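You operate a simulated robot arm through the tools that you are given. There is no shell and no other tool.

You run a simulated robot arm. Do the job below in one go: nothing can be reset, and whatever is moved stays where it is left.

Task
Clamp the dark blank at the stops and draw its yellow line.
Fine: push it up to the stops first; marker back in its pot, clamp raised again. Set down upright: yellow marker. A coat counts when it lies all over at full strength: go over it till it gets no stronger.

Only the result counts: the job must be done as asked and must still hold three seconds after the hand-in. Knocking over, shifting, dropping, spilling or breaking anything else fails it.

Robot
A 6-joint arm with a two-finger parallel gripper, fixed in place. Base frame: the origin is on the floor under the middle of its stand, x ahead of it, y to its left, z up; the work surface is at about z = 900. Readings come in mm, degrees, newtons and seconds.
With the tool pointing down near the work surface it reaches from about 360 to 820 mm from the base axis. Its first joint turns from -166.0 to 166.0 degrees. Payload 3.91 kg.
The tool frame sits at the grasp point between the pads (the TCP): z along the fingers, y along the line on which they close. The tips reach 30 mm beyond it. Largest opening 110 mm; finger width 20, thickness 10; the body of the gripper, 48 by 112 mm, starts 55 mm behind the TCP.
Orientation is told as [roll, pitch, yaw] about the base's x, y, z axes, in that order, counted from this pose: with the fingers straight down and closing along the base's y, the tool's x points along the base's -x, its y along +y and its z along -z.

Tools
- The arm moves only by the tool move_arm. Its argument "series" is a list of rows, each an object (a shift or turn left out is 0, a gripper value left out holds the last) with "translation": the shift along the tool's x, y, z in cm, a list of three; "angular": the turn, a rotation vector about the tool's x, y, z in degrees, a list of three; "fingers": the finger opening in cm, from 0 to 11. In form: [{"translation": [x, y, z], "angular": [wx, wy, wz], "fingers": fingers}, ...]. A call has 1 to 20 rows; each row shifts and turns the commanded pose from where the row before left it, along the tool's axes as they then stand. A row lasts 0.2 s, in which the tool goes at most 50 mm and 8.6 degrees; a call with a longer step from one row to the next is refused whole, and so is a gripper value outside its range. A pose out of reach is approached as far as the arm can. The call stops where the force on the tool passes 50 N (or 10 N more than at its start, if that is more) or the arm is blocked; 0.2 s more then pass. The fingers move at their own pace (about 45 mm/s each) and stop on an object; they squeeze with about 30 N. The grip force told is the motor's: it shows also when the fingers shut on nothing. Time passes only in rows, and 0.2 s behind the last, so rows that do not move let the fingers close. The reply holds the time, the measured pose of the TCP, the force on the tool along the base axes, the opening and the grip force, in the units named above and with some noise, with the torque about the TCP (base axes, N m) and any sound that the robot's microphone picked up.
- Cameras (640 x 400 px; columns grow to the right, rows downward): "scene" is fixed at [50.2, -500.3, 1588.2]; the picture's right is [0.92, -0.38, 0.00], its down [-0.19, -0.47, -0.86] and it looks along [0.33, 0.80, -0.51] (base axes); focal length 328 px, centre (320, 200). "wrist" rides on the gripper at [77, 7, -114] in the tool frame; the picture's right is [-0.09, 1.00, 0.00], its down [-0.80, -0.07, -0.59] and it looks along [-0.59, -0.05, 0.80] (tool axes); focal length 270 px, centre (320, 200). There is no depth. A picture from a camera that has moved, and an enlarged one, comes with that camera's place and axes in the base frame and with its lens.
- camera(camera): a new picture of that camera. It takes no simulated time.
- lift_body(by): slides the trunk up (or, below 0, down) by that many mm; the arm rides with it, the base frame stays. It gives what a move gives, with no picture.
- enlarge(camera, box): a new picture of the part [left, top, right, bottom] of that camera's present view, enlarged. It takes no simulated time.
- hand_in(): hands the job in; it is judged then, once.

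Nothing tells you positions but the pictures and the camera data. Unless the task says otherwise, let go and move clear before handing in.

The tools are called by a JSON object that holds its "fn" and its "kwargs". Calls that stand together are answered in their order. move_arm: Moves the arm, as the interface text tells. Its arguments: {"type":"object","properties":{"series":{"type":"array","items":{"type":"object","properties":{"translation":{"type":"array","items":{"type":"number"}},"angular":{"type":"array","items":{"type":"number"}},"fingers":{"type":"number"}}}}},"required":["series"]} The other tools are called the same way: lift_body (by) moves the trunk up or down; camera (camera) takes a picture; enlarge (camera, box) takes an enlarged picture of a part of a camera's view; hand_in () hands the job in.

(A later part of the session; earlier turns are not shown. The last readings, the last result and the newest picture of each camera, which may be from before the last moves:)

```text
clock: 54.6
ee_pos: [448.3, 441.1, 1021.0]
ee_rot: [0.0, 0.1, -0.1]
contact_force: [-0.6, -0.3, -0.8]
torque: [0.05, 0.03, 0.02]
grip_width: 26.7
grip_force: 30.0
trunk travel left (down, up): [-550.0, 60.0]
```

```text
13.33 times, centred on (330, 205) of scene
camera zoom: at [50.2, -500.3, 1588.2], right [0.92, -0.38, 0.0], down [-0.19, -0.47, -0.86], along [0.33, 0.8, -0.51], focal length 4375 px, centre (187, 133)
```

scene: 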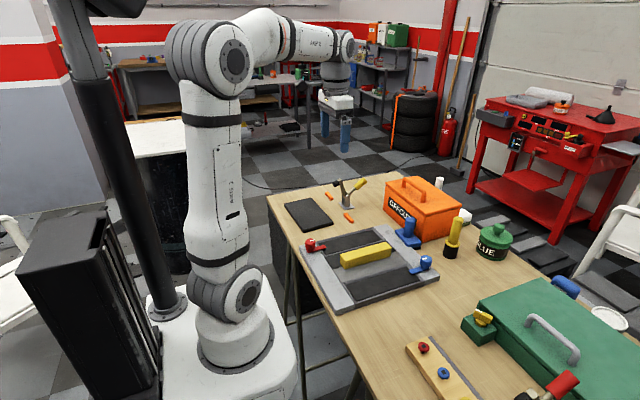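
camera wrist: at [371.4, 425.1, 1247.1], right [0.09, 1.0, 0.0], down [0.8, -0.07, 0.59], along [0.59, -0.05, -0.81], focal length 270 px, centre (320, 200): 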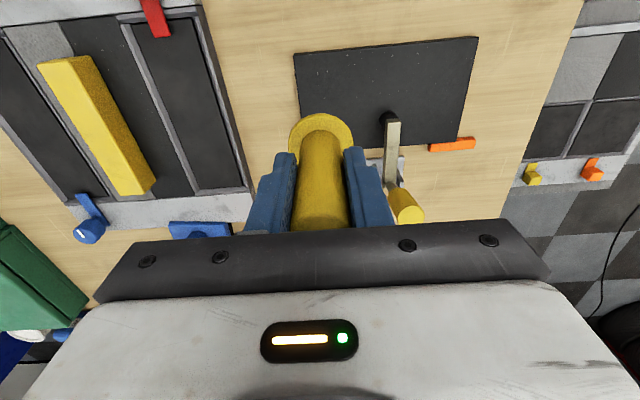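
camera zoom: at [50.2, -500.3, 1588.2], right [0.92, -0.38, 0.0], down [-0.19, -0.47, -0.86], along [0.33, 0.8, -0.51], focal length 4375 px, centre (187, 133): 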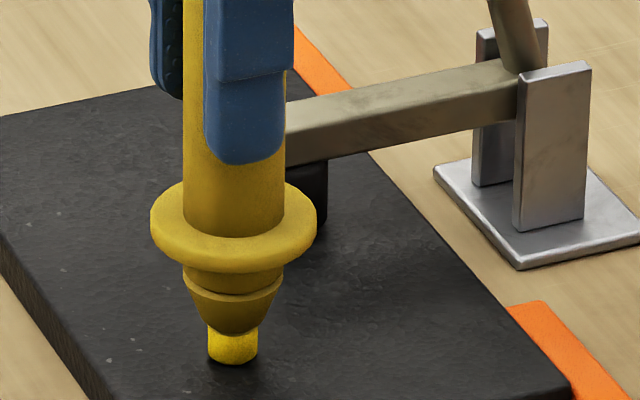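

{"fn": "move_arm", "kwargs": {"series": [{"translation": [0, 0, 0.1]}, {"translation": [0, 0, 0.05]}, {}]}}

{"fn": "enlarge", "kwargs": {"camera": "scene", "box": [310, 195, 350, 225]}}

```text
clock: 55.4
ee_pos: [447.8, 440.2, 1019.9]
ee_rot: [0.0, 0.1, 0.0]
contact_force: [0.1, -1.2, 3.0]
torque: [-0.14, -0.07, -0.03]
grip_width: 26.7
grip_force: 29.8
trunk travel left (down, up): [-550.0, 60.0]
```

```text
13.33 times, centred on (330, 210) of scene
camera zoom: at [50.2, -500.3, 1588.2], right [0.92, -0.38, 0.0], down [-0.19, -0.47, -0.86], along [0.33, 0.8, -0.51], focal length 4375 px, centre (187, 67)
```

zoom: 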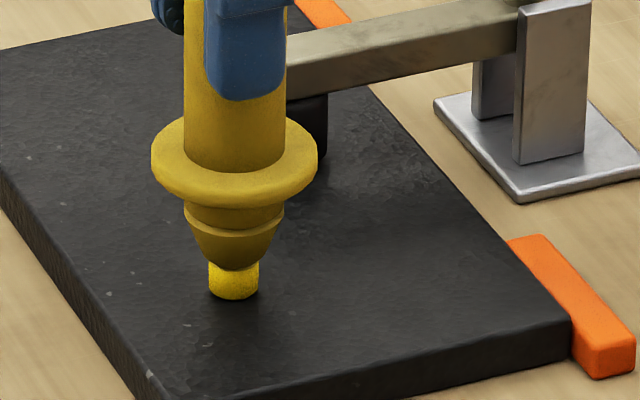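

Touching with about 3 N. I'll draw a short 12 mm stroke and look for paint.

{"fn": "move_arm", "kwargs": {"series": [{"translation": [0, 0.4, 0]}, {"translation": [0, 0.4, 0]}, {"translation": [0, 0.4, 0]}, {"translation": [0, 0.4, 0]}, {"translation": [0, 0.4, 0]}, {}]}}

{"fn": "enlarge", "kwargs": {"camera": "scene", "box": [310, 195, 350, 225]}}

```text
clock: 56.8
ee_pos: [447.5, 459.4, 1019.8]
ee_rot: [-0.1, 0.1, 0.0]
contact_force: [0.4, -0.5, 2.3]
torque: [-0.08, -0.04, -0.01]
grip_width: 26.9
grip_force: 29.9
trunk travel left (down, up): [-550.0, 60.0]
```

```text
13.33 times, centred on (330, 210) of scene
camera zoom: at [50.2, -500.3, 1588.2], right [0.92, -0.38, 0.0], down [-0.19, -0.47, -0.86], along [0.33, 0.8, -0.51], focal length 4375 px, centre (187, 67)
```

zoom: 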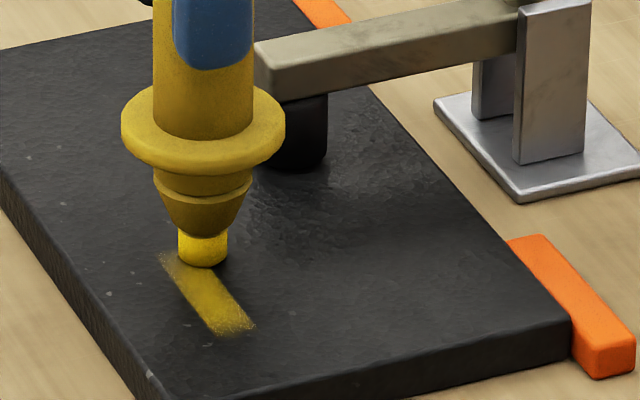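

Paint shows as a pale yellow stripe. I'll lift and move aside to see exactly where and how it lies.

{"fn": "move_arm", "kwargs": {"series": [{"translation": [0, 0, -1]}, {"translation": [0, 0, -3]}, {"translation": [0, 3, -3]}, {"translation": [0, 4, -2]}, {"translation": [0, 4, 0]}, {}]}}

{"fn": "enlarge", "kwargs": {"camera": "scene", "box": [300, 190, 350, 228]}}

{"fn": "enlarge", "kwargs": {"camera": "scene", "box": [315, 205, 335, 220]}}

{"fn": "enlarge", "kwargs": {"camera": "wrist", "box": [150, 20, 330, 140]}}

{"fn": "camera", "kwargs": {"camera": "wrist"}}

```text
clock: 58.2
ee_pos: [447.2, 571.3, 1113.1]
ee_rot: [0.0, 0.0, 0.0]
contact_force: [0.8, 0.3, -1.0]
torque: [0.05, 0.0, 0.0]
grip_width: 27.0
grip_force: 29.9
trunk travel left (down, up): [-550.0, 60.0]
```

```text
10.53 times, centred on (325, 209) of scene
camera zoom: at [50.2, -500.3, 1588.2], right [0.92, -0.38, 0.0], down [-0.19, -0.47, -0.86], along [0.33, 0.8, -0.51], focal length 3454 px, centre (267, 105)
```

zoom: 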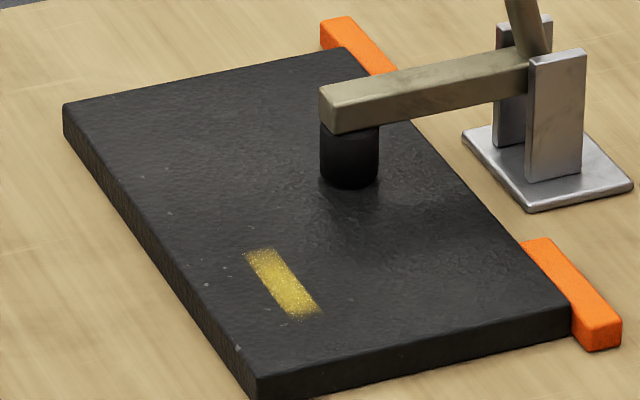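

```text
16.00 times, centred on (325, 212) of scene
camera zoom: at [50.2, -500.3, 1588.2], right [0.92, -0.38, 0.0], down [-0.19, -0.47, -0.86], along [0.33, 0.8, -0.51], focal length 5250 px, centre (240, 0)
```

zoom: 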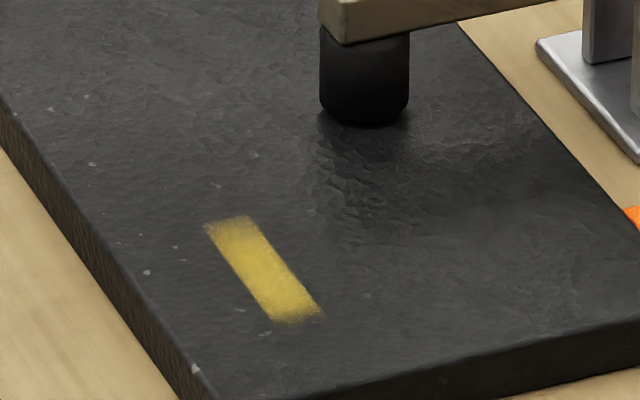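

```text
3.33 times, centred on (240, 80) of wrist
camera zoom: at [371.2, 577.1, 1227.8], right [0.09, 1.0, 0.0], down [0.8, -0.07, 0.59], along [0.59, -0.05, -0.8], focal length 901 px, centre (587, 600)
```

zoom: 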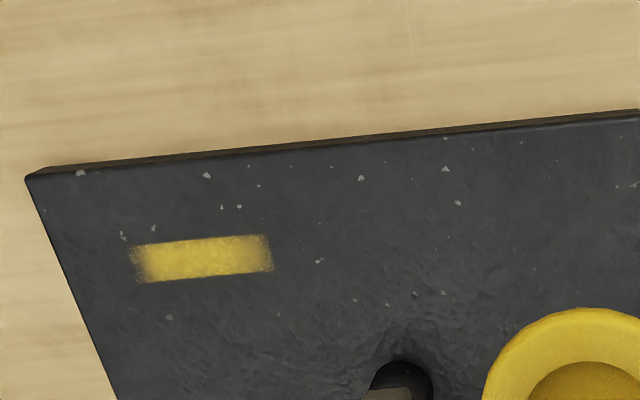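

```text
taken
camera wrist: at [371.2, 577.1, 1227.8], right [0.09, 1.0, 0.0], down [0.8, -0.07, 0.59], along [0.59, -0.05, -0.8], focal length 270 px, centre (320, 200)
```

wrist: 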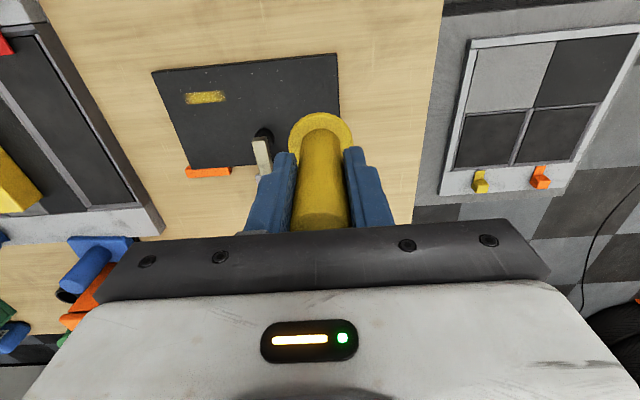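

The paint lies as a sharp-sided rectangle about 11 mm wide, x≈442–453, y≈415–463, which looks like part of a fixed strip rather than the nib's own track. Zooming in to read its edges and strength.

{"fn": "enlarge", "kwargs": {"camera": "wrist", "box": [180, 84, 234, 112]}}

{"fn": "enlarge", "kwargs": {"camera": "wrist", "box": [150, 50, 340, 170]}}

```text
11.85 times, centred on (207, 98) of wrist
camera zoom: at [371.2, 577.1, 1227.8], right [0.09, 1.0, 0.0], down [0.8, -0.07, 0.59], along [0.59, -0.05, -0.8], focal length 3203 px, centre (1659, 1409)
```

zoom: 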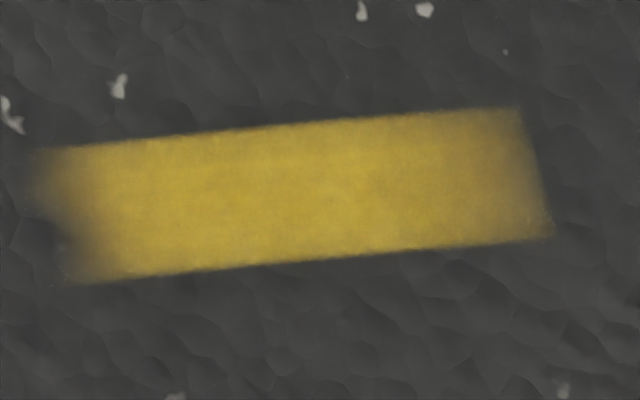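

```text
3.33 times, centred on (245, 110) of wrist
camera zoom: at [371.2, 577.1, 1227.8], right [0.09, 1.0, 0.0], down [0.8, -0.07, 0.59], along [0.59, -0.05, -0.8], focal length 901 px, centre (570, 500)
```

zoom: 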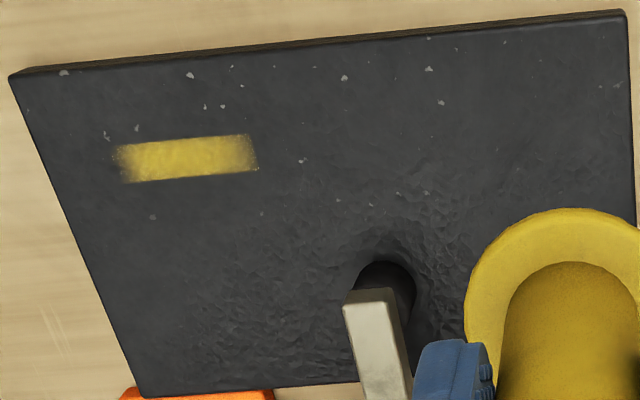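

The strip has crisp sides and a crisp +y end near y≈463, fading only at the low-y end, so the line's area is fixed and the marker reveals it. I'll dab further along toward −y, 5 mm closer to the near edge, to find its other end.

{"fn": "move_arm", "kwargs": {"series": [{"translation": [0.2, -3.6, 0]}, {"translation": [0.1, -3.6, 0]}, {"translation": [0.1, -3.6, 0]}, {"translation": [0, -3.6, 0]}, {"translation": [0, 0, 3]}, {"translation": [0, 0, 3]}, {"translation": [0, 0, 2]}, {"translation": [0, 0, 0.7]}, {"translation": [0, 0, 0.3]}, {}]}}

{"fn": "enlarge", "kwargs": {"camera": "scene", "box": [310, 195, 350, 225]}}

```text
clock: 60.4
ee_pos: [445.1, 423.6, 1022.0]
ee_rot: [0.3, -0.1, -0.1]
contact_force: [-0.1, 0.2, 22.6]
torque: [0.33, -0.06, 0.04]
grip_width: 26.9
grip_force: 29.9
trunk travel left (down, up): [-550.0, 60.0]
```

```text
13.33 times, centred on (330, 210) of scene
camera zoom: at [50.2, -500.3, 1588.2], right [0.92, -0.38, 0.0], down [-0.19, -0.47, -0.86], along [0.33, 0.8, -0.51], focal length 4375 px, centre (187, 67)
```

zoom: 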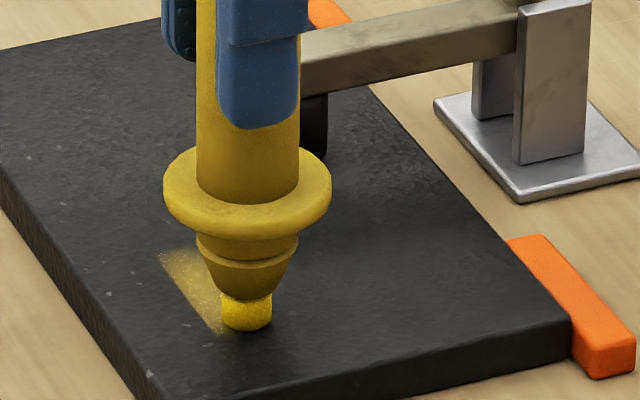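

The nib sits about 6 mm to the +x side of the strip and presses harder than I want (22 N). I'll ease up, shift 6 mm toward −x onto the strip, and touch down lightly.

{"fn": "move_arm", "kwargs": {"series": [{"translation": [0, 0, -0.15]}, {"translation": [0.3, 0, 0]}, {"translation": [0.3, 0, 0]}, {}]}}

{"fn": "enlarge", "kwargs": {"camera": "scene", "box": [310, 195, 350, 225]}}

```text
clock: 61.4
ee_pos: [440.7, 424.4, 1021.0]
ee_rot: [0.0, 0.1, -0.1]
contact_force: [4.8, 0.7, 14.2]
torque: [-0.23, -0.56, -0.05]
grip_width: 27.0
grip_force: 29.8
trunk travel left (down, up): [-550.0, 60.0]
```

```text
13.33 times, centred on (330, 210) of scene
camera zoom: at [50.2, -500.3, 1588.2], right [0.92, -0.38, 0.0], down [-0.19, -0.47, -0.86], along [0.33, 0.8, -0.51], focal length 4375 px, centre (187, 67)
```

zoom: 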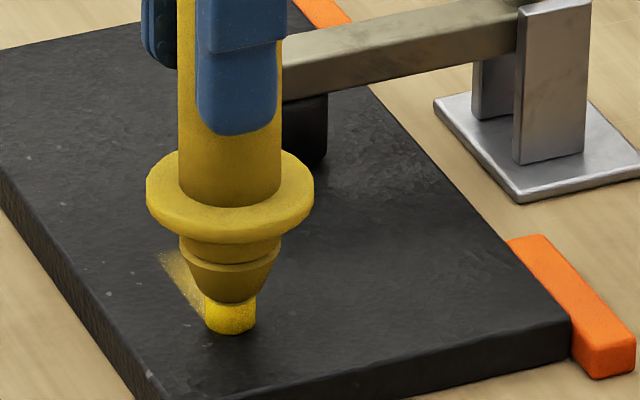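

{"fn": "move_arm", "kwargs": {"series": [{"translation": [0, 0, -0.1]}, {"translation": [0, -0.3, 0]}, {"translation": [0, -0.3, 0]}, {"translation": [0, -0.3, 0]}, {"translation": [0, -0.3, 0]}, {}]}}

{"fn": "enlarge", "kwargs": {"camera": "scene", "box": [310, 195, 350, 225]}}

```text
clock: 62.8
ee_pos: [438.2, 413.7, 1022.3]
ee_rot: [0.1, 0.1, 0.1]
contact_force: [-0.6, 0.2, -0.9]
torque: [0.01, 0.01, 0.0]
grip_width: 26.6
grip_force: 30.6
trunk travel left (down, up): [-550.0, 60.0]
```

```text
13.33 times, centred on (330, 210) of scene
camera zoom: at [50.2, -500.3, 1588.2], right [0.92, -0.38, 0.0], down [-0.19, -0.47, -0.86], along [0.33, 0.8, -0.51], focal length 4375 px, centre (187, 67)
```

zoom: 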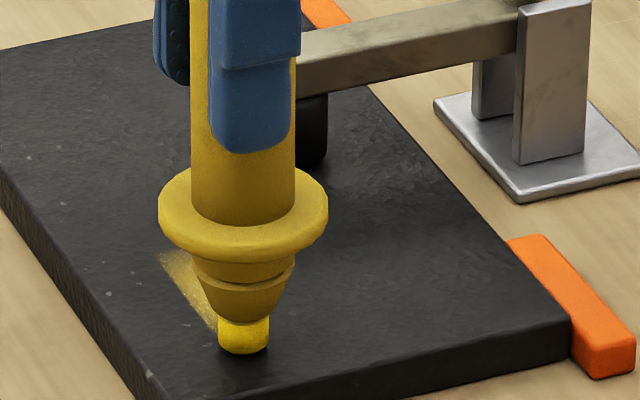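

{"fn": "move_arm", "kwargs": {"series": [{"translation": [0, 0, -1]}, {"translation": [0, 0, -3]}, {"translation": [0, -2, -3]}, {"translation": [0, -3.5, -2]}, {"translation": [0, -3.5, 0]}, {}]}}

{"fn": "camera", "kwargs": {"camera": "wrist"}}

{"fn": "enlarge", "kwargs": {"camera": "scene", "box": [310, 195, 350, 225]}}

```text
clock: 64.2
ee_pos: [438.2, 324.8, 1110.1]
ee_rot: [0.0, 0.1, -0.1]
contact_force: [0.5, 0.0, 0.6]
torque: [0.02, -0.03, 0.0]
grip_width: 27.0
grip_force: 29.5
trunk travel left (down, up): [-550.0, 60.0]
```

```text
taken
camera wrist: at [361.8, 330.2, 1225.1], right [0.09, 1.0, 0.0], down [0.8, -0.07, 0.59], along [0.59, -0.05, -0.81], focal length 270 px, centre (320, 200)
```

wrist: 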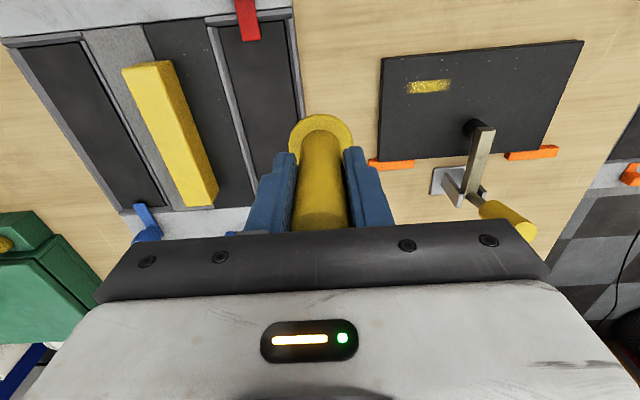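

```text
13.33 times, centred on (330, 210) of scene
camera zoom: at [50.2, -500.3, 1588.2], right [0.92, -0.38, 0.0], down [-0.19, -0.47, -0.86], along [0.33, 0.8, -0.51], focal length 4375 px, centre (187, 67)
```

zoom: 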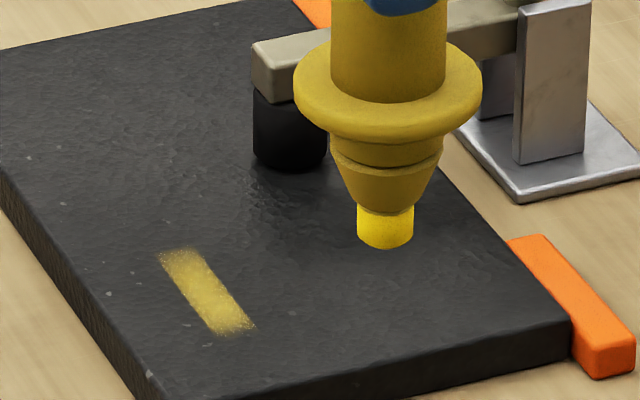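

{"fn": "enlarge", "kwargs": {"camera": "wrist", "box": [375, 50, 495, 125]}}

{"fn": "enlarge", "kwargs": {"camera": "wrist", "box": [400, 72, 460, 102]}}

```text
5.33 times, centred on (435, 88) of wrist
camera zoom: at [361.8, 330.2, 1225.1], right [0.09, 1.0, 0.0], down [0.8, -0.07, 0.59], along [0.59, -0.05, -0.81], focal length 1442 px, centre (-293, 800)
```

zoom: 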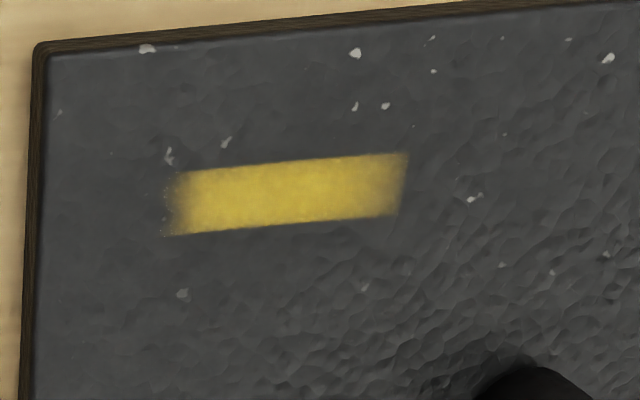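

```text
10.67 times, centred on (430, 87) of wrist
camera zoom: at [361.8, 330.2, 1225.1], right [0.09, 1.0, 0.0], down [0.8, -0.07, 0.59], along [0.59, -0.05, -0.81], focal length 2883 px, centre (-853, 1405)
```

zoom: 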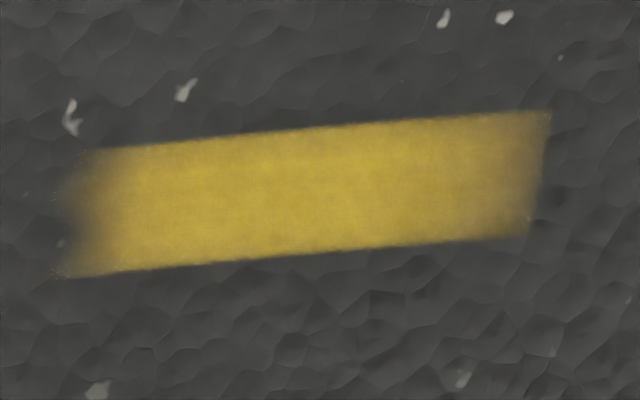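

The strip's ends stayed put at y≈418 and y≈465, and the second dab hardly added paint. I'll set the nib on the strip's centre line and build up with light contact, checking as I go.

{"fn": "move_arm", "kwargs": {"series": [{"translation": [-0.2, 3.87, 0]}, {"translation": [-0.2, 3.87, 0]}, {"translation": [0, 3.87, 0]}, {"translation": [0, 0, 3]}, {"translation": [0, 0, 3]}, {"translation": [0, 0, 2]}, {"translation": [0, 0, 0.6]}, {"translation": [0, 0, 0.2]}, {}]}}

{"fn": "enlarge", "kwargs": {"camera": "scene", "box": [310, 195, 350, 225]}}

```text
clock: 66.2
ee_pos: [443.4, 439.1, 1024.5]
ee_rot: [0.0, 0.1, 0.0]
contact_force: [-0.1, -0.4, -1.0]
torque: [-0.01, 0.02, 0.02]
grip_width: 26.7
grip_force: 30.0
trunk travel left (down, up): [-550.0, 60.0]
```

```text
13.33 times, centred on (330, 210) of scene
camera zoom: at [50.2, -500.3, 1588.2], right [0.92, -0.38, 0.0], down [-0.19, -0.47, -0.86], along [0.33, 0.8, -0.51], focal length 4375 px, centre (187, 67)
```

zoom: 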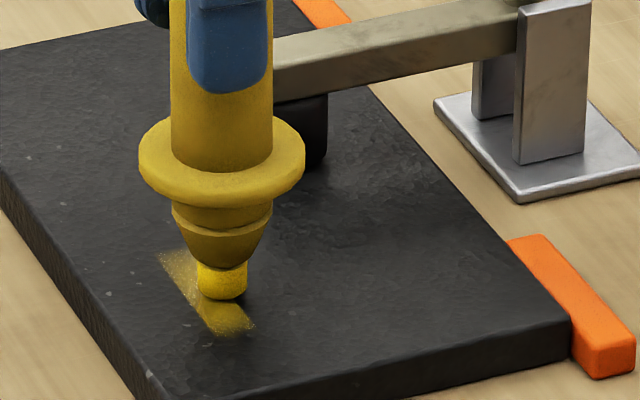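

{"fn": "move_arm", "kwargs": {"series": [{"translation": [0.3, 0, 0]}, {"translation": [0, 0, 0.1]}, {"translation": [0, 0, 0.1]}, {}]}}

{"fn": "move_arm", "kwargs": {"series": [{"translation": [0, 0, 0.1]}, {}]}}

{"fn": "enlarge", "kwargs": {"camera": "scene", "box": [310, 195, 350, 225]}}

```text
clock: 67.2
ee_pos: [440.4, 439.5, 1023.2]
ee_rot: [0.1, 0.1, -0.1]
contact_force: [-0.8, 1.3, 1.4]
torque: [0.12, 0.0, 0.02]
grip_width: 26.6
grip_force: 30.3
trunk travel left (down, up): [-550.0, 60.0]
```

```text
clock: 67.8
ee_pos: [439.1, 438.6, 1023.1]
ee_rot: [0.1, 0.1, 0.0]
contact_force: [1.1, 0.4, 5.8]
torque: [0.14, -0.11, 0.04]
grip_width: 27.0
grip_force: 30.3
trunk travel left (down, up): [-550.0, 60.0]
```

```text
13.33 times, centred on (330, 210) of scene
camera zoom: at [50.2, -500.3, 1588.2], right [0.92, -0.38, 0.0], down [-0.19, -0.47, -0.86], along [0.33, 0.8, -0.51], focal length 4375 px, centre (187, 67)
```

zoom: 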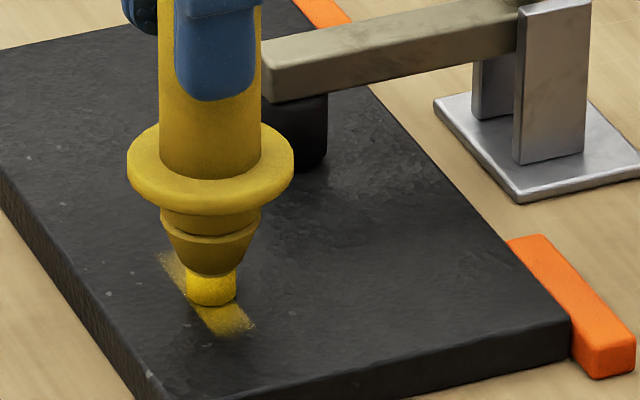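

Light contact (6 N) with the nib centred on the strip. Now a slow sweep toward +y and back.

{"fn": "move_arm", "kwargs": {"series": [{"translation": [0, 0.3, 0]}, {"translation": [0, 0.3, 0]}, {"translation": [0, 0.3, 0]}, {"translation": [0, 0.3, 0]}, {"translation": [0, 0.3, 0]}, {"translation": [0, 0.3, 0]}, {"translation": [0, 0.3, 0]}, {"translation": [0, 0.3, 0]}, {}]}}

{"fn": "enlarge", "kwargs": {"camera": "scene", "box": [310, 195, 350, 225]}}

```text
clock: 69.8
ee_pos: [438.3, 461.3, 1023.5]
ee_rot: [0.1, 0.0, -0.2]
contact_force: [0.1, -6.6, 21.8]
torque: [-0.73, -0.13, -0.03]
grip_width: 26.9
grip_force: 29.9
trunk travel left (down, up): [-550.0, 60.0]
```

```text
13.33 times, centred on (330, 210) of scene
camera zoom: at [50.2, -500.3, 1588.2], right [0.92, -0.38, 0.0], down [-0.19, -0.47, -0.86], along [0.33, 0.8, -0.51], focal length 4375 px, centre (187, 67)
```

zoom: 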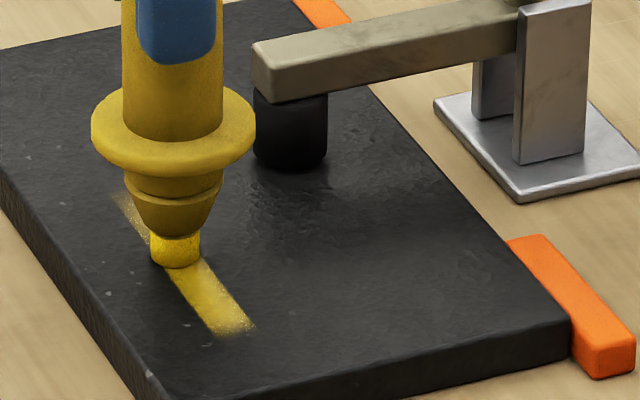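

The strip grows in roughly 24 mm sections as the nib enters them, so it is a longer line running toward +y. Force crept up to 22 N, so I'll ease off 1.5 mm and carry on in short pieces.

{"fn": "move_arm", "kwargs": {"series": [{"translation": [0, 0, -0.15]}, {}]}}

{"fn": "move_arm", "kwargs": {"series": [{"translation": [0, 0.3, 0]}, {"translation": [0, 0.3, 0]}, {"translation": [0, 0.3, 0]}, {"translation": [0, 0.3, 0]}, {}]}}

{"fn": "enlarge", "kwargs": {"camera": "scene", "box": [300, 185, 350, 225]}}

```text
clock: 70.4
ee_pos: [438.1, 463.4, 1022.7]
ee_rot: [0.0, 0.1, 0.1]
contact_force: [-0.8, -4.4, 11.9]
torque: [-0.45, 0.12, -0.03]
grip_width: 26.8
grip_force: 30.4
trunk travel left (down, up): [-550.0, 60.0]
```

```text
clock: 71.6
ee_pos: [438.8, 476.5, 1022.4]
ee_rot: [-0.1, 0.0, 0.0]
contact_force: [-0.6, -2.9, 7.0]
torque: [-0.28, -0.04, -0.03]
grip_width: 26.7
grip_force: 29.6
trunk travel left (down, up): [-550.0, 60.0]
```

```text
10.00 times, centred on (325, 205) of scene
camera zoom: at [50.2, -500.3, 1588.2], right [0.92, -0.38, 0.0], down [-0.19, -0.47, -0.86], along [0.33, 0.8, -0.51], focal length 3281 px, centre (270, 150)
```

zoom: 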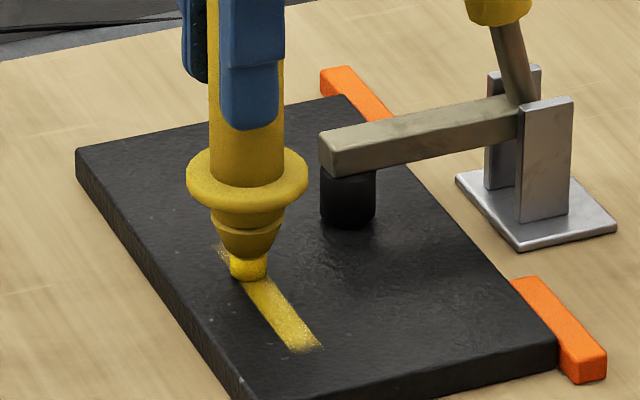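

{"fn": "move_arm", "kwargs": {"series": [{"translation": [0, 0.3, 0]}, {"translation": [0, 0.3, 0]}, {"translation": [0, 0.3, 0]}, {"translation": [0, 0.3, 0]}, {"translation": [0, 0.3, 0]}, {"translation": [0, 0.3, 0]}, {}]}}

{"fn": "enlarge", "kwargs": {"camera": "scene", "box": [300, 185, 350, 225]}}

```text
clock: 73.2
ee_pos: [440.6, 493.9, 1022.9]
ee_rot: [0.0, 0.0, -0.1]
contact_force: [-0.4, -0.3, -0.6]
torque: [-0.05, -0.03, -0.02]
grip_width: 27.0
grip_force: 29.6
trunk travel left (down, up): [-550.0, 60.0]
```

```text
10.00 times, centred on (325, 205) of scene
camera zoom: at [50.2, -500.3, 1588.2], right [0.92, -0.38, 0.0], down [-0.19, -0.47, -0.86], along [0.33, 0.8, -0.51], focal length 3281 px, centre (270, 150)
```

zoom: 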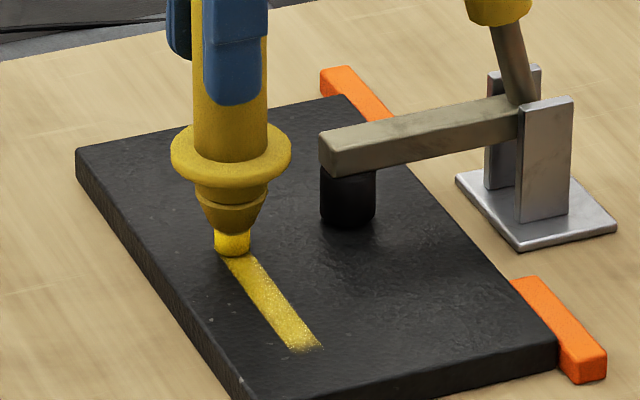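

{"fn": "move_arm", "kwargs": {"series": [{"translation": [0, 0, 0.1]}, {}]}}

{"fn": "move_arm", "kwargs": {"series": [{"translation": [0, 0, 0.07]}, {}]}}

{"fn": "enlarge", "kwargs": {"camera": "scene", "box": [300, 185, 350, 225]}}

```text
clock: 73.8
ee_pos: [440.0, 494.0, 1021.7]
ee_rot: [0.0, 0.1, 0.0]
contact_force: [0.5, 1.1, 3.2]
torque: [0.15, 0.0, 0.01]
grip_width: 27.0
grip_force: 29.8
trunk travel left (down, up): [-550.0, 60.0]
```

```text
clock: 74.4
ee_pos: [439.0, 494.5, 1021.2]
ee_rot: [0.1, 0.0, 0.0]
contact_force: [1.0, 1.9, 9.0]
torque: [0.22, -0.12, 0.02]
grip_width: 26.9
grip_force: 29.7
trunk travel left (down, up): [-550.0, 60.0]
```

```text
10.00 times, centred on (325, 205) of scene
camera zoom: at [50.2, -500.3, 1588.2], right [0.92, -0.38, 0.0], down [-0.19, -0.47, -0.86], along [0.33, 0.8, -0.51], focal length 3281 px, centre (270, 150)
```

zoom: 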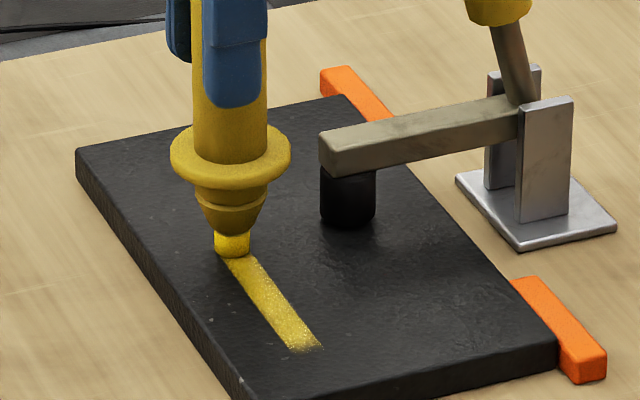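

{"fn": "move_arm", "kwargs": {"series": [{"translation": [0, 0.3, 0.01]}, {"translation": [0, 0.3, 0.01]}, {"translation": [0, 0.3, 0.01]}, {"translation": [0, 0.3, 0.01]}, {}]}}

{"fn": "move_arm", "kwargs": {"series": [{"translation": [0, 0.3, 0]}, {"translation": [0, 0.3, 0]}, {"translation": [0, 0.3, 0]}, {"translation": [0, 0.3, 0]}, {}]}}

{"fn": "enlarge", "kwargs": {"camera": "scene", "box": [300, 185, 350, 225]}}

```text
clock: 75.6
ee_pos: [439.3, 505.7, 1022.0]
ee_rot: [0.1, -0.1, 0.0]
contact_force: [-1.2, -4.3, 13.9]
torque: [-0.45, -0.05, -0.04]
grip_width: 27.1
grip_force: 30.1
trunk travel left (down, up): [-550.0, 60.0]
```

```text
clock: 76.8
ee_pos: [437.9, 518.2, 1020.4]
ee_rot: [0.0, 0.1, -0.1]
contact_force: [-0.1, -2.6, 7.7]
torque: [-0.3, -0.09, -0.03]
grip_width: 26.8
grip_force: 30.2
trunk travel left (down, up): [-550.0, 60.0]
```

```text
10.00 times, centred on (325, 205) of scene
camera zoom: at [50.2, -500.3, 1588.2], right [0.92, -0.38, 0.0], down [-0.19, -0.47, -0.86], along [0.33, 0.8, -0.51], focal length 3281 px, centre (270, 150)
```

zoom: 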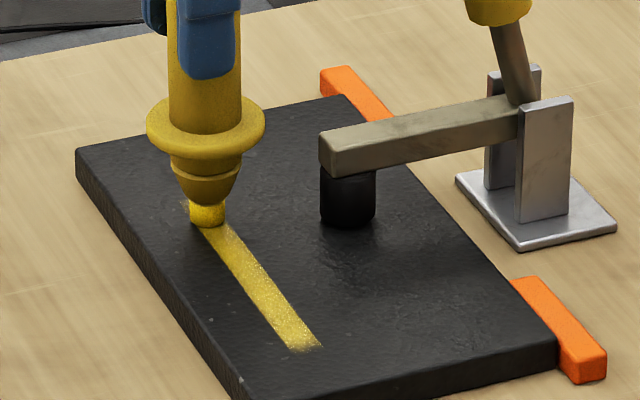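

{"fn": "move_arm", "kwargs": {"series": [{"translation": [0, 0.3, 0.01]}, {"translation": [0, 0.3, 0.01]}, {"translation": [0, 0.3, 0.01]}, {"translation": [0, 0.3, 0.01]}, {}]}}

{"fn": "move_arm", "kwargs": {"series": [{"translation": [0, 0.3, 0.01]}, {"translation": [0, 0.3, 0.01]}, {"translation": [0, 0.3, 0.01]}, {"translation": [0, 0.3, 0.01]}, {}]}}

{"fn": "enlarge", "kwargs": {"camera": "scene", "box": [300, 185, 350, 225]}}

```text
clock: 78.0
ee_pos: [439.5, 529.5, 1021.1]
ee_rot: [0.0, -0.1, 0.0]
contact_force: [-0.9, -2.8, 8.8]
torque: [-0.31, 0.01, -0.01]
grip_width: 26.8
grip_force: 30.1
trunk travel left (down, up): [-550.0, 60.0]
```

```text
clock: 79.2
ee_pos: [439.6, 540.1, 1020.6]
ee_rot: [0.0, 0.0, 0.0]
contact_force: [1.2, -4.0, 12.0]
torque: [-0.42, -0.14, 0.0]
grip_width: 27.0
grip_force: 29.3
trunk travel left (down, up): [-550.0, 60.0]
```

```text
10.00 times, centred on (325, 205) of scene
camera zoom: at [50.2, -500.3, 1588.2], right [0.92, -0.38, 0.0], down [-0.19, -0.47, -0.86], along [0.33, 0.8, -0.51], focal length 3281 px, centre (270, 150)
```

zoom: 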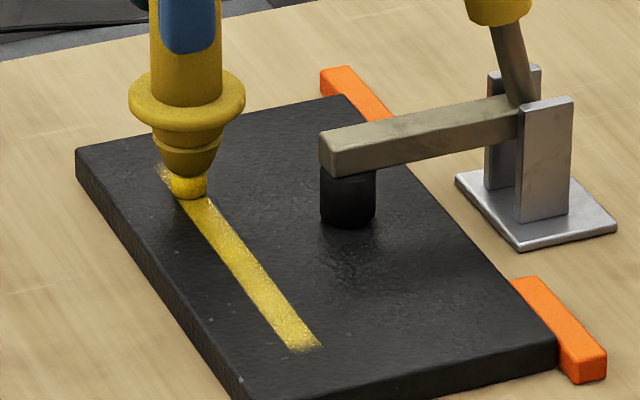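

{"fn": "move_arm", "kwargs": {"series": [{"translation": [0, 0.3, 0]}, {"translation": [0, 0.3, 0]}, {"translation": [0, 0.3, 0]}, {"translation": [0, 0.3, 0]}, {}]}}

{"fn": "move_arm", "kwargs": {"series": [{"translation": [0, 0.3, 0]}, {"translation": [0, 0.3, 0]}, {"translation": [0, 0.3, 0]}, {"translation": [0, 0.3, 0]}, {}]}}

{"fn": "enlarge", "kwargs": {"camera": "scene", "box": [300, 185, 350, 225]}}

```text
clock: 80.4
ee_pos: [439.1, 554.1, 1020.3]
ee_rot: [0.2, 0.0, -0.1]
contact_force: [0.7, -3.3, 9.6]
torque: [-0.39, -0.14, -0.03]
grip_width: 27.0
grip_force: 30.1
trunk travel left (down, up): [-550.0, 60.0]
```

```text
clock: 81.6
ee_pos: [438.5, 565.1, 1020.5]
ee_rot: [0.1, 0.0, 0.0]
contact_force: [-0.6, -1.8, 9.6]
torque: [0.07, -0.01, -0.01]
grip_width: 26.9
grip_force: 30.4
trunk travel left (down, up): [-550.0, 60.0]
```

```text
10.00 times, centred on (325, 205) of scene
camera zoom: at [50.2, -500.3, 1588.2], right [0.92, -0.38, 0.0], down [-0.19, -0.47, -0.86], along [0.33, 0.8, -0.51], focal length 3281 px, centre (270, 150)
```

zoom: 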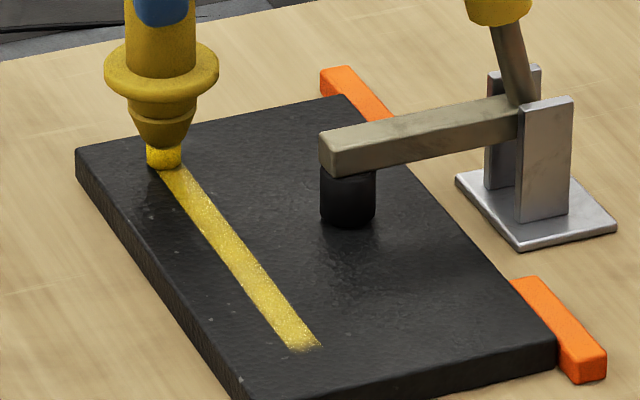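

I've run the strip to about y≈565. Lifting straight up to inspect the whole line.

{"fn": "move_arm", "kwargs": {"series": [{"translation": [0, 0, -0.5]}, {"translation": [0, 0, -2]}, {"translation": [0, 0, -2]}, {"translation": [0, 0, -2]}, {}]}}

{"fn": "enlarge", "kwargs": {"camera": "scene", "box": [300, 185, 350, 225]}}

{"fn": "camera", "kwargs": {"camera": "wrist"}}

{"fn": "enlarge", "kwargs": {"camera": "wrist", "box": [150, 20, 350, 145]}}

```text
clock: 82.8
ee_pos: [439.9, 566.0, 1084.2]
ee_rot: [0.0, 0.1, 0.1]
contact_force: [-0.1, 1.3, -1.3]
torque: [-0.01, -0.03, 0.03]
grip_width: 26.9
grip_force: 29.8
trunk travel left (down, up): [-550.0, 60.0]
```

```text
10.00 times, centred on (325, 205) of scene
camera zoom: at [50.2, -500.3, 1588.2], right [0.92, -0.38, 0.0], down [-0.19, -0.47, -0.86], along [0.33, 0.8, -0.51], focal length 3281 px, centre (270, 150)
```

zoom: 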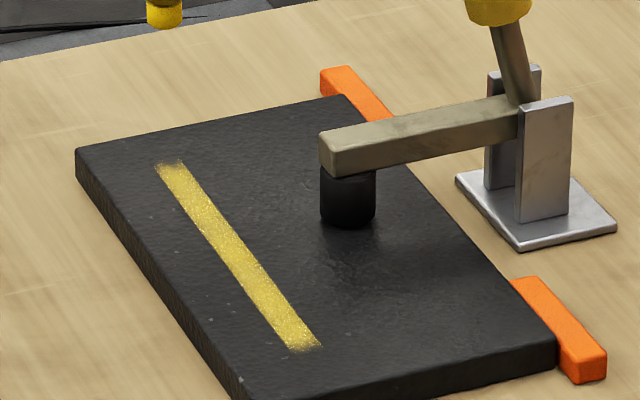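

```text
taken
camera wrist: at [363.9, 571.3, 1199.7], right [0.09, 1.0, 0.0], down [0.8, -0.07, 0.59], along [0.59, -0.05, -0.81], focal length 270 px, centre (320, 200)
```

wrist: 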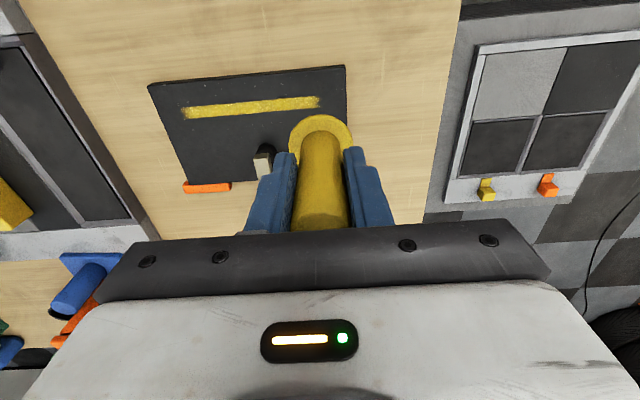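

```text
3.20 times, centred on (250, 82) of wrist
camera zoom: at [363.9, 571.3, 1199.7], right [0.09, 1.0, 0.0], down [0.8, -0.07, 0.59], along [0.59, -0.05, -0.81], focal length 865 px, centre (544, 576)
```

zoom: 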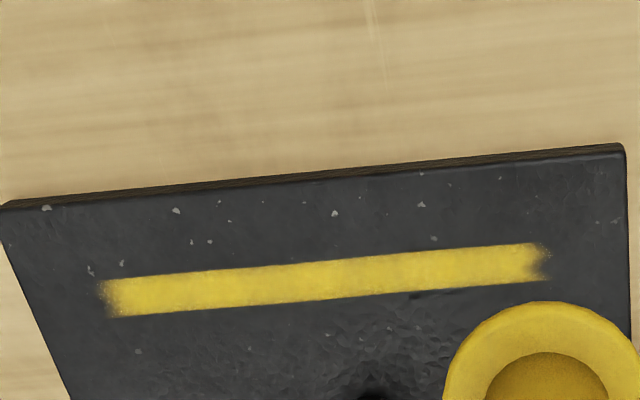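

The line is now revealed end to end: about x≈441–453 and y≈416–565, soft at both ends and uneven in strength. Zooming in for a baseline before repeated passes.

{"fn": "enlarge", "kwargs": {"camera": "wrist", "box": [175, 85, 255, 125]}}

{"fn": "enlarge", "kwargs": {"camera": "wrist", "box": [245, 80, 325, 120]}}

```text
8.00 times, centred on (215, 105) of wrist
camera zoom: at [363.9, 571.3, 1199.7], right [0.09, 1.0, 0.0], down [0.8, -0.07, 0.59], along [0.59, -0.05, -0.81], focal length 2162 px, centre (1160, 960)
```

zoom: 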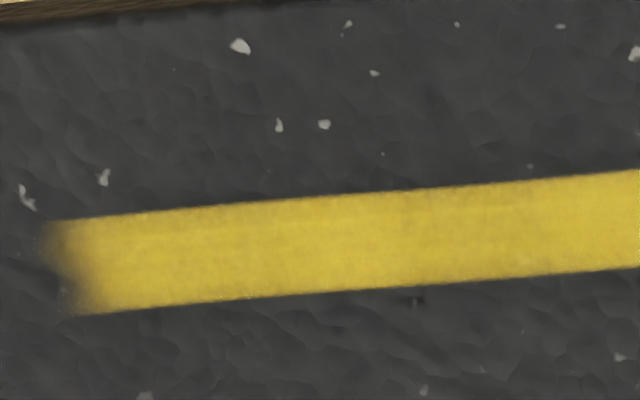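

```text
8.00 times, centred on (285, 100) of wrist
camera zoom: at [363.9, 571.3, 1199.7], right [0.09, 1.0, 0.0], down [0.8, -0.07, 0.59], along [0.59, -0.05, -0.81], focal length 2162 px, centre (600, 1000)
```

zoom: 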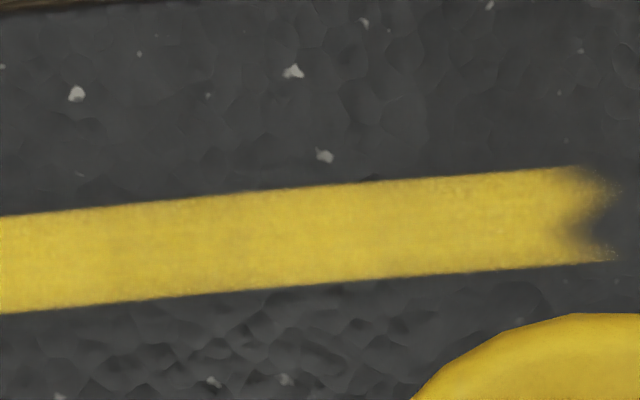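

Now a second pass back toward −y. Lowering onto the +y end first.

{"fn": "move_arm", "kwargs": {"series": [{"translation": [0, 0.4, 2]}, {"translation": [0, 0, 2]}, {"translation": [0, 0, 2]}, {"translation": [0, 0, 0.3]}, {"translation": [0, 0, 0.15]}, {}]}}

```text
clock: 84.2
ee_pos: [440.9, 569.1, 1020.8]
ee_rot: [0.2, 0.1, 0.0]
contact_force: [0.3, 2.2, 11.2]
torque: [0.33, -0.1, 0.0]
grip_width: 26.7
grip_force: 30.1
trunk travel left (down, up): [-550.0, 60.0]
```

{"fn": "move_arm", "kwargs": {"series": [{"translation": [0, -0.4, 0]}, {"translation": [0, -0.4, 0]}, {"translation": [0, -0.4, 0]}, {"translation": [0, -0.4, 0]}, {"translation": [0, -0.4, -0.01]}, {"translation": [0, -0.4, -0.01]}, {"translation": [0, -0.4, -0.01]}, {"translation": [0, -0.4, -0.01]}, {"translation": [0, -0.4, -0.01]}, {"translation": [0, -0.4, -0.01]}]}}

{"fn": "enlarge", "kwargs": {"camera": "scene", "box": [300, 185, 350, 225]}}

```text
clock: 86.4
ee_pos: [439.2, 529.8, 1020.1]
ee_rot: [-0.1, 0.1, -0.2]
contact_force: [1.1, 1.6, 7.7]
torque: [-0.16, -0.08, -0.04]
grip_width: 26.8
grip_force: 30.4
trunk travel left (down, up): [-550.0, 60.0]
```

```text
10.00 times, centred on (325, 205) of scene
camera zoom: at [50.2, -500.3, 1588.2], right [0.92, -0.38, 0.0], down [-0.19, -0.47, -0.86], along [0.33, 0.8, -0.51], focal length 3281 px, centre (270, 150)
```

zoom: 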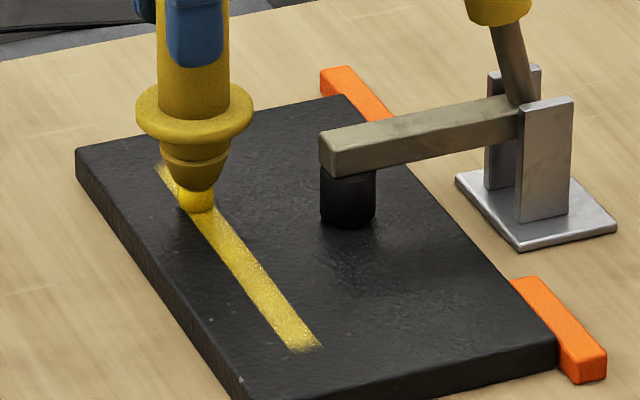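

{"fn": "move_arm", "kwargs": {"series": [{"translation": [0, -0.4, -0.01]}, {"translation": [0, -0.4, -0.01]}, {"translation": [0, -0.4, -0.01]}, {"translation": [0, -0.4, -0.01]}, {"translation": [0, -0.4, -0.01]}, {"translation": [0, -0.4, -0.01]}, {"translation": [0, -0.4, -0.01]}, {"translation": [0, -0.4, -0.01]}, {"translation": [0, -0.4, -0.01]}]}}

{"fn": "move_arm", "kwargs": {"series": [{"translation": [0, -0.4, 0]}, {"translation": [0, -0.4, 0]}, {"translation": [0, -0.4, 0]}, {"translation": [0, -0.4, 0]}, {"translation": [0, -0.4, 0]}]}}

{"fn": "enlarge", "kwargs": {"camera": "scene", "box": [300, 185, 350, 225]}}

```text
clock: 88.4
ee_pos: [439.0, 494.4, 1022.2]
ee_rot: [0.1, 0.2, -0.1]
contact_force: [0.7, 0.1, -0.5]
torque: [0.02, 0.01, 0.01]
grip_width: 26.7
grip_force: 29.9
trunk travel left (down, up): [-550.0, 60.0]
```

```text
clock: 89.6
ee_pos: [438.7, 472.7, 1022.5]
ee_rot: [0.0, 0.0, 0.0]
contact_force: [0.3, -0.1, -1.2]
torque: [-0.01, -0.01, 0.01]
grip_width: 27.0
grip_force: 29.9
trunk travel left (down, up): [-550.0, 60.0]
```

```text
10.00 times, centred on (325, 205) of scene
camera zoom: at [50.2, -500.3, 1588.2], right [0.92, -0.38, 0.0], down [-0.19, -0.47, -0.86], along [0.33, 0.8, -0.51], focal length 3281 px, centre (270, 150)
```

zoom: 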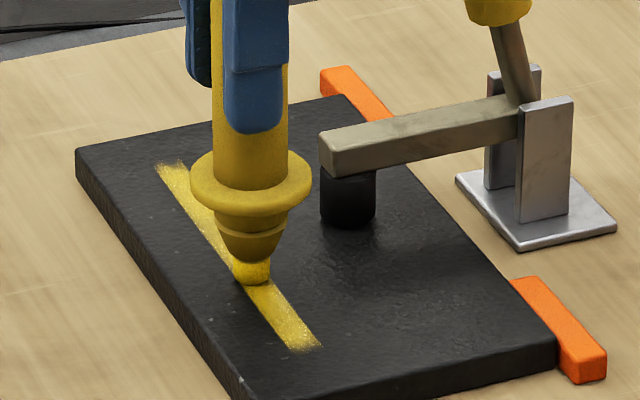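

Contact was lost on this middle stretch; I'll press down again and redo it.

{"fn": "move_arm", "kwargs": {"series": [{"translation": [0, 0, 0.12]}, {}]}}

{"fn": "move_arm", "kwargs": {"series": [{"translation": [0, 0, 0.08]}, {}]}}

```text
clock: 90.2
ee_pos: [438.9, 472.4, 1021.5]
ee_rot: [0.1, 0.0, 0.0]
contact_force: [0.0, -1.1, 5.7]
torque: [-0.16, -0.07, -0.03]
grip_width: 26.9
grip_force: 30.3
trunk travel left (down, up): [-550.0, 60.0]
```

```text
clock: 90.8
ee_pos: [438.4, 473.3, 1021.4]
ee_rot: [0.2, 0.1, 0.0]
contact_force: [4.0, -1.6, 10.9]
torque: [-0.28, -0.42, -0.01]
grip_width: 26.7
grip_force: 30.1
trunk travel left (down, up): [-550.0, 60.0]
```

{"fn": "move_arm", "kwargs": {"series": [{"translation": [0, 0.4, 0]}, {"translation": [0, 0.4, 0]}, {"translation": [0, 0.4, 0]}, {"translation": [0, 0.4, 0]}, {"translation": [0, 0.4, 0.01]}, {"translation": [0, 0.4, 0.01]}, {"translation": [0, 0.4, 0.01]}, {"translation": [0, 0.4, 0.01]}, {"translation": [0, 0.4, 0.01]}, {"translation": [0, 0.4, 0.01]}]}}

{"fn": "move_arm", "kwargs": {"series": [{"translation": [0, -0.4, 0]}, {"translation": [0, -0.4, 0]}, {"translation": [0, -0.4, 0]}, {"translation": [0, -0.4, 0]}, {"translation": [0, -0.4, 0]}, {"translation": [0, -0.4, 0]}, {"translation": [0, -0.4, 0]}, {"translation": [0, -0.4, 0]}, {"translation": [0, -0.4, 0]}, {"translation": [0, -0.4, 0]}]}}

```text
clock: 93.0
ee_pos: [439.1, 511.3, 1020.3]
ee_rot: [0.1, 0.0, -0.1]
contact_force: [-0.3, -7.6, 22.2]
torque: [-0.78, -0.14, -0.09]
grip_width: 26.8
grip_force: 30.0
trunk travel left (down, up): [-550.0, 60.0]
```

```text
clock: 95.2
ee_pos: [437.6, 473.7, 1020.3]
ee_rot: [-0.1, 0.1, 0.0]
contact_force: [-0.3, 4.9, 15.3]
torque: [0.49, -0.11, 0.02]
grip_width: 26.7
grip_force: 29.9
trunk travel left (down, up): [-550.0, 60.0]
```

{"fn": "move_arm", "kwargs": {"series": [{"translation": [0, -0.4, -0.05]}, {"translation": [0, -0.4, 0]}, {"translation": [0, -0.4, 0]}, {"translation": [0, -0.4, 0]}, {"translation": [0, -0.4, 0]}, {"translation": [0, -0.4, 0]}, {"translation": [0, -0.4, 0]}, {"translation": [0, -0.4, 0]}]}}

{"fn": "move_arm", "kwargs": {"series": [{"translation": [0, -0.4, 0]}, {"translation": [0, -0.4, 0]}, {"translation": [0, -0.4, 0]}, {"translation": [0, -0.4, 0]}, {"translation": [0, -0.4, 0]}, {"translation": [0, -0.4, 0]}, {"translation": [0, -0.4, 0]}]}}

{"fn": "enlarge", "kwargs": {"camera": "scene", "box": [300, 185, 350, 225]}}

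```text
clock: 97.0
ee_pos: [440.8, 441.3, 1021.4]
ee_rot: [0.1, 0.1, 0.0]
contact_force: [-0.7, 2.6, 6.0]
torque: [0.24, 0.09, 0.04]
grip_width: 27.0
grip_force: 29.5
trunk travel left (down, up): [-550.0, 60.0]
```

```text
clock: 98.6
ee_pos: [439.1, 413.0, 1020.8]
ee_rot: [-0.1, 0.1, -0.1]
contact_force: [0.5, 1.8, 5.6]
torque: [0.15, 0.0, -0.04]
grip_width: 27.0
grip_force: 29.9
trunk travel left (down, up): [-550.0, 60.0]
```

```text
10.00 times, centred on (325, 205) of scene
camera zoom: at [50.2, -500.3, 1588.2], right [0.92, -0.38, 0.0], down [-0.19, -0.47, -0.86], along [0.33, 0.8, -0.51], focal length 3281 px, centre (270, 150)
```

zoom: 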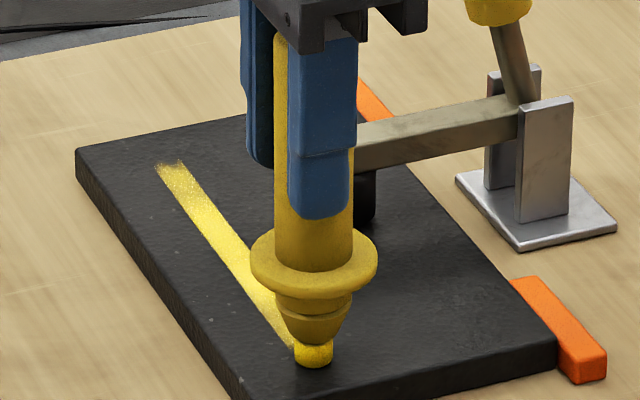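

Strength is building. Third pass, toward +y.

{"fn": "move_arm", "kwargs": {"series": [{"translation": [0, 0.4, 0.03]}, {"translation": [0, 0.4, 0]}, {"translation": [0, 0.4, 0]}, {"translation": [0, 0.4, 0]}, {"translation": [0, 0.4, 0]}, {"translation": [0, 0.4, 0]}, {"translation": [0, 0.4, 0]}, {"translation": [0, 0.4, 0]}, {"translation": [0, 0.4, 0]}, {"translation": [0, 0.4, 0]}, {"translation": [0, 0.4, 0]}, {"translation": [0, 0.4, 0]}]}}

{"fn": "move_arm", "kwargs": {"series": [{"translation": [0, 0.4, 0]}, {"translation": [0, 0.4, 0]}, {"translation": [0, 0.4, 0]}, {"translation": [0, 0.4, 0]}, {"translation": [0, 0.4, 0]}, {"translation": [0, 0.4, 0]}, {"translation": [0, 0.4, 0]}, {"translation": [0, 0.4, 0]}, {"translation": [0, 0.4, 0]}, {"translation": [0, 0.4, 0]}, {"translation": [0, 0.4, 0]}, {"translation": [0, 0.4, 0]}]}}

```text
clock: 101.2
ee_pos: [439.2, 461.5, 1020.2]
ee_rot: [0.1, 0.1, -0.1]
contact_force: [-0.6, -4.0, 12.7]
torque: [-0.4, -0.04, -0.04]
grip_width: 27.0
grip_force: 29.9
trunk travel left (down, up): [-550.0, 60.0]
```

```text
clock: 103.8
ee_pos: [438.7, 507.8, 1019.9]
ee_rot: [0.0, 0.0, 0.1]
contact_force: [0.6, -2.9, 9.5]
torque: [-0.34, -0.1, -0.03]
grip_width: 27.2
grip_force: 29.8
trunk travel left (down, up): [-550.0, 60.0]
```

{"fn": "move_arm", "kwargs": {"series": [{"translation": [0, 0.4, 0.01]}, {"translation": [0, 0.4, 0.01]}, {"translation": [0, 0.4, 0.01]}, {"translation": [0, 0.4, 0]}, {"translation": [0, 0.4, 0]}, {"translation": [0, 0.4, 0]}, {"translation": [0, 0.4, 0]}, {"translation": [0, 0.4, 0]}, {"translation": [0, 0.4, 0]}, {"translation": [0, 0.4, 0]}, {"translation": [0, 0.4, 0]}, {"translation": [0, 0.4, 0]}, {"translation": [0, 0.4, 0]}, {"translation": [0, 0.4, 0]}, {"translation": [0, 0.4, 0]}, {"translation": [0, 0.3, 0]}]}}

{"fn": "move_arm", "kwargs": {"series": [{"translation": [0, -0.4, 0]}, {"translation": [0, -0.4, 0]}, {"translation": [0, -0.4, 0]}, {"translation": [0, -0.4, 0]}, {"translation": [0, -0.4, 0]}, {"translation": [0, -0.4, 0]}, {"translation": [0, -0.4, 0]}, {"translation": [0, -0.4, 0]}, {"translation": [0, -0.4, 0]}, {"translation": [0, -0.4, 0]}]}}

{"fn": "enlarge", "kwargs": {"camera": "scene", "box": [300, 185, 350, 225]}}

```text
clock: 107.2
ee_pos: [440.6, 571.2, 1020.1]
ee_rot: [-0.1, 0.1, -0.1]
contact_force: [-0.6, -2.6, 6.1]
torque: [-0.18, -0.01, -0.04]
grip_width: 26.8
grip_force: 29.7
trunk travel left (down, up): [-550.0, 60.0]
```

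```text
clock: 109.4
ee_pos: [438.8, 532.2, 1020.5]
ee_rot: [-0.1, 0.0, -0.1]
contact_force: [-0.8, 0.9, 2.2]
torque: [0.02, 0.03, -0.01]
grip_width: 26.8
grip_force: 29.9
trunk travel left (down, up): [-550.0, 60.0]
```

```text
10.00 times, centred on (325, 205) of scene
camera zoom: at [50.2, -500.3, 1588.2], right [0.92, -0.38, 0.0], down [-0.19, -0.47, -0.86], along [0.33, 0.8, -0.51], focal length 3281 px, centre (270, 150)
```

zoom: 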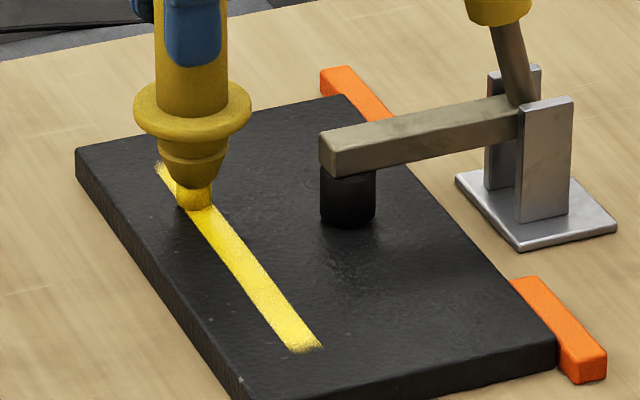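

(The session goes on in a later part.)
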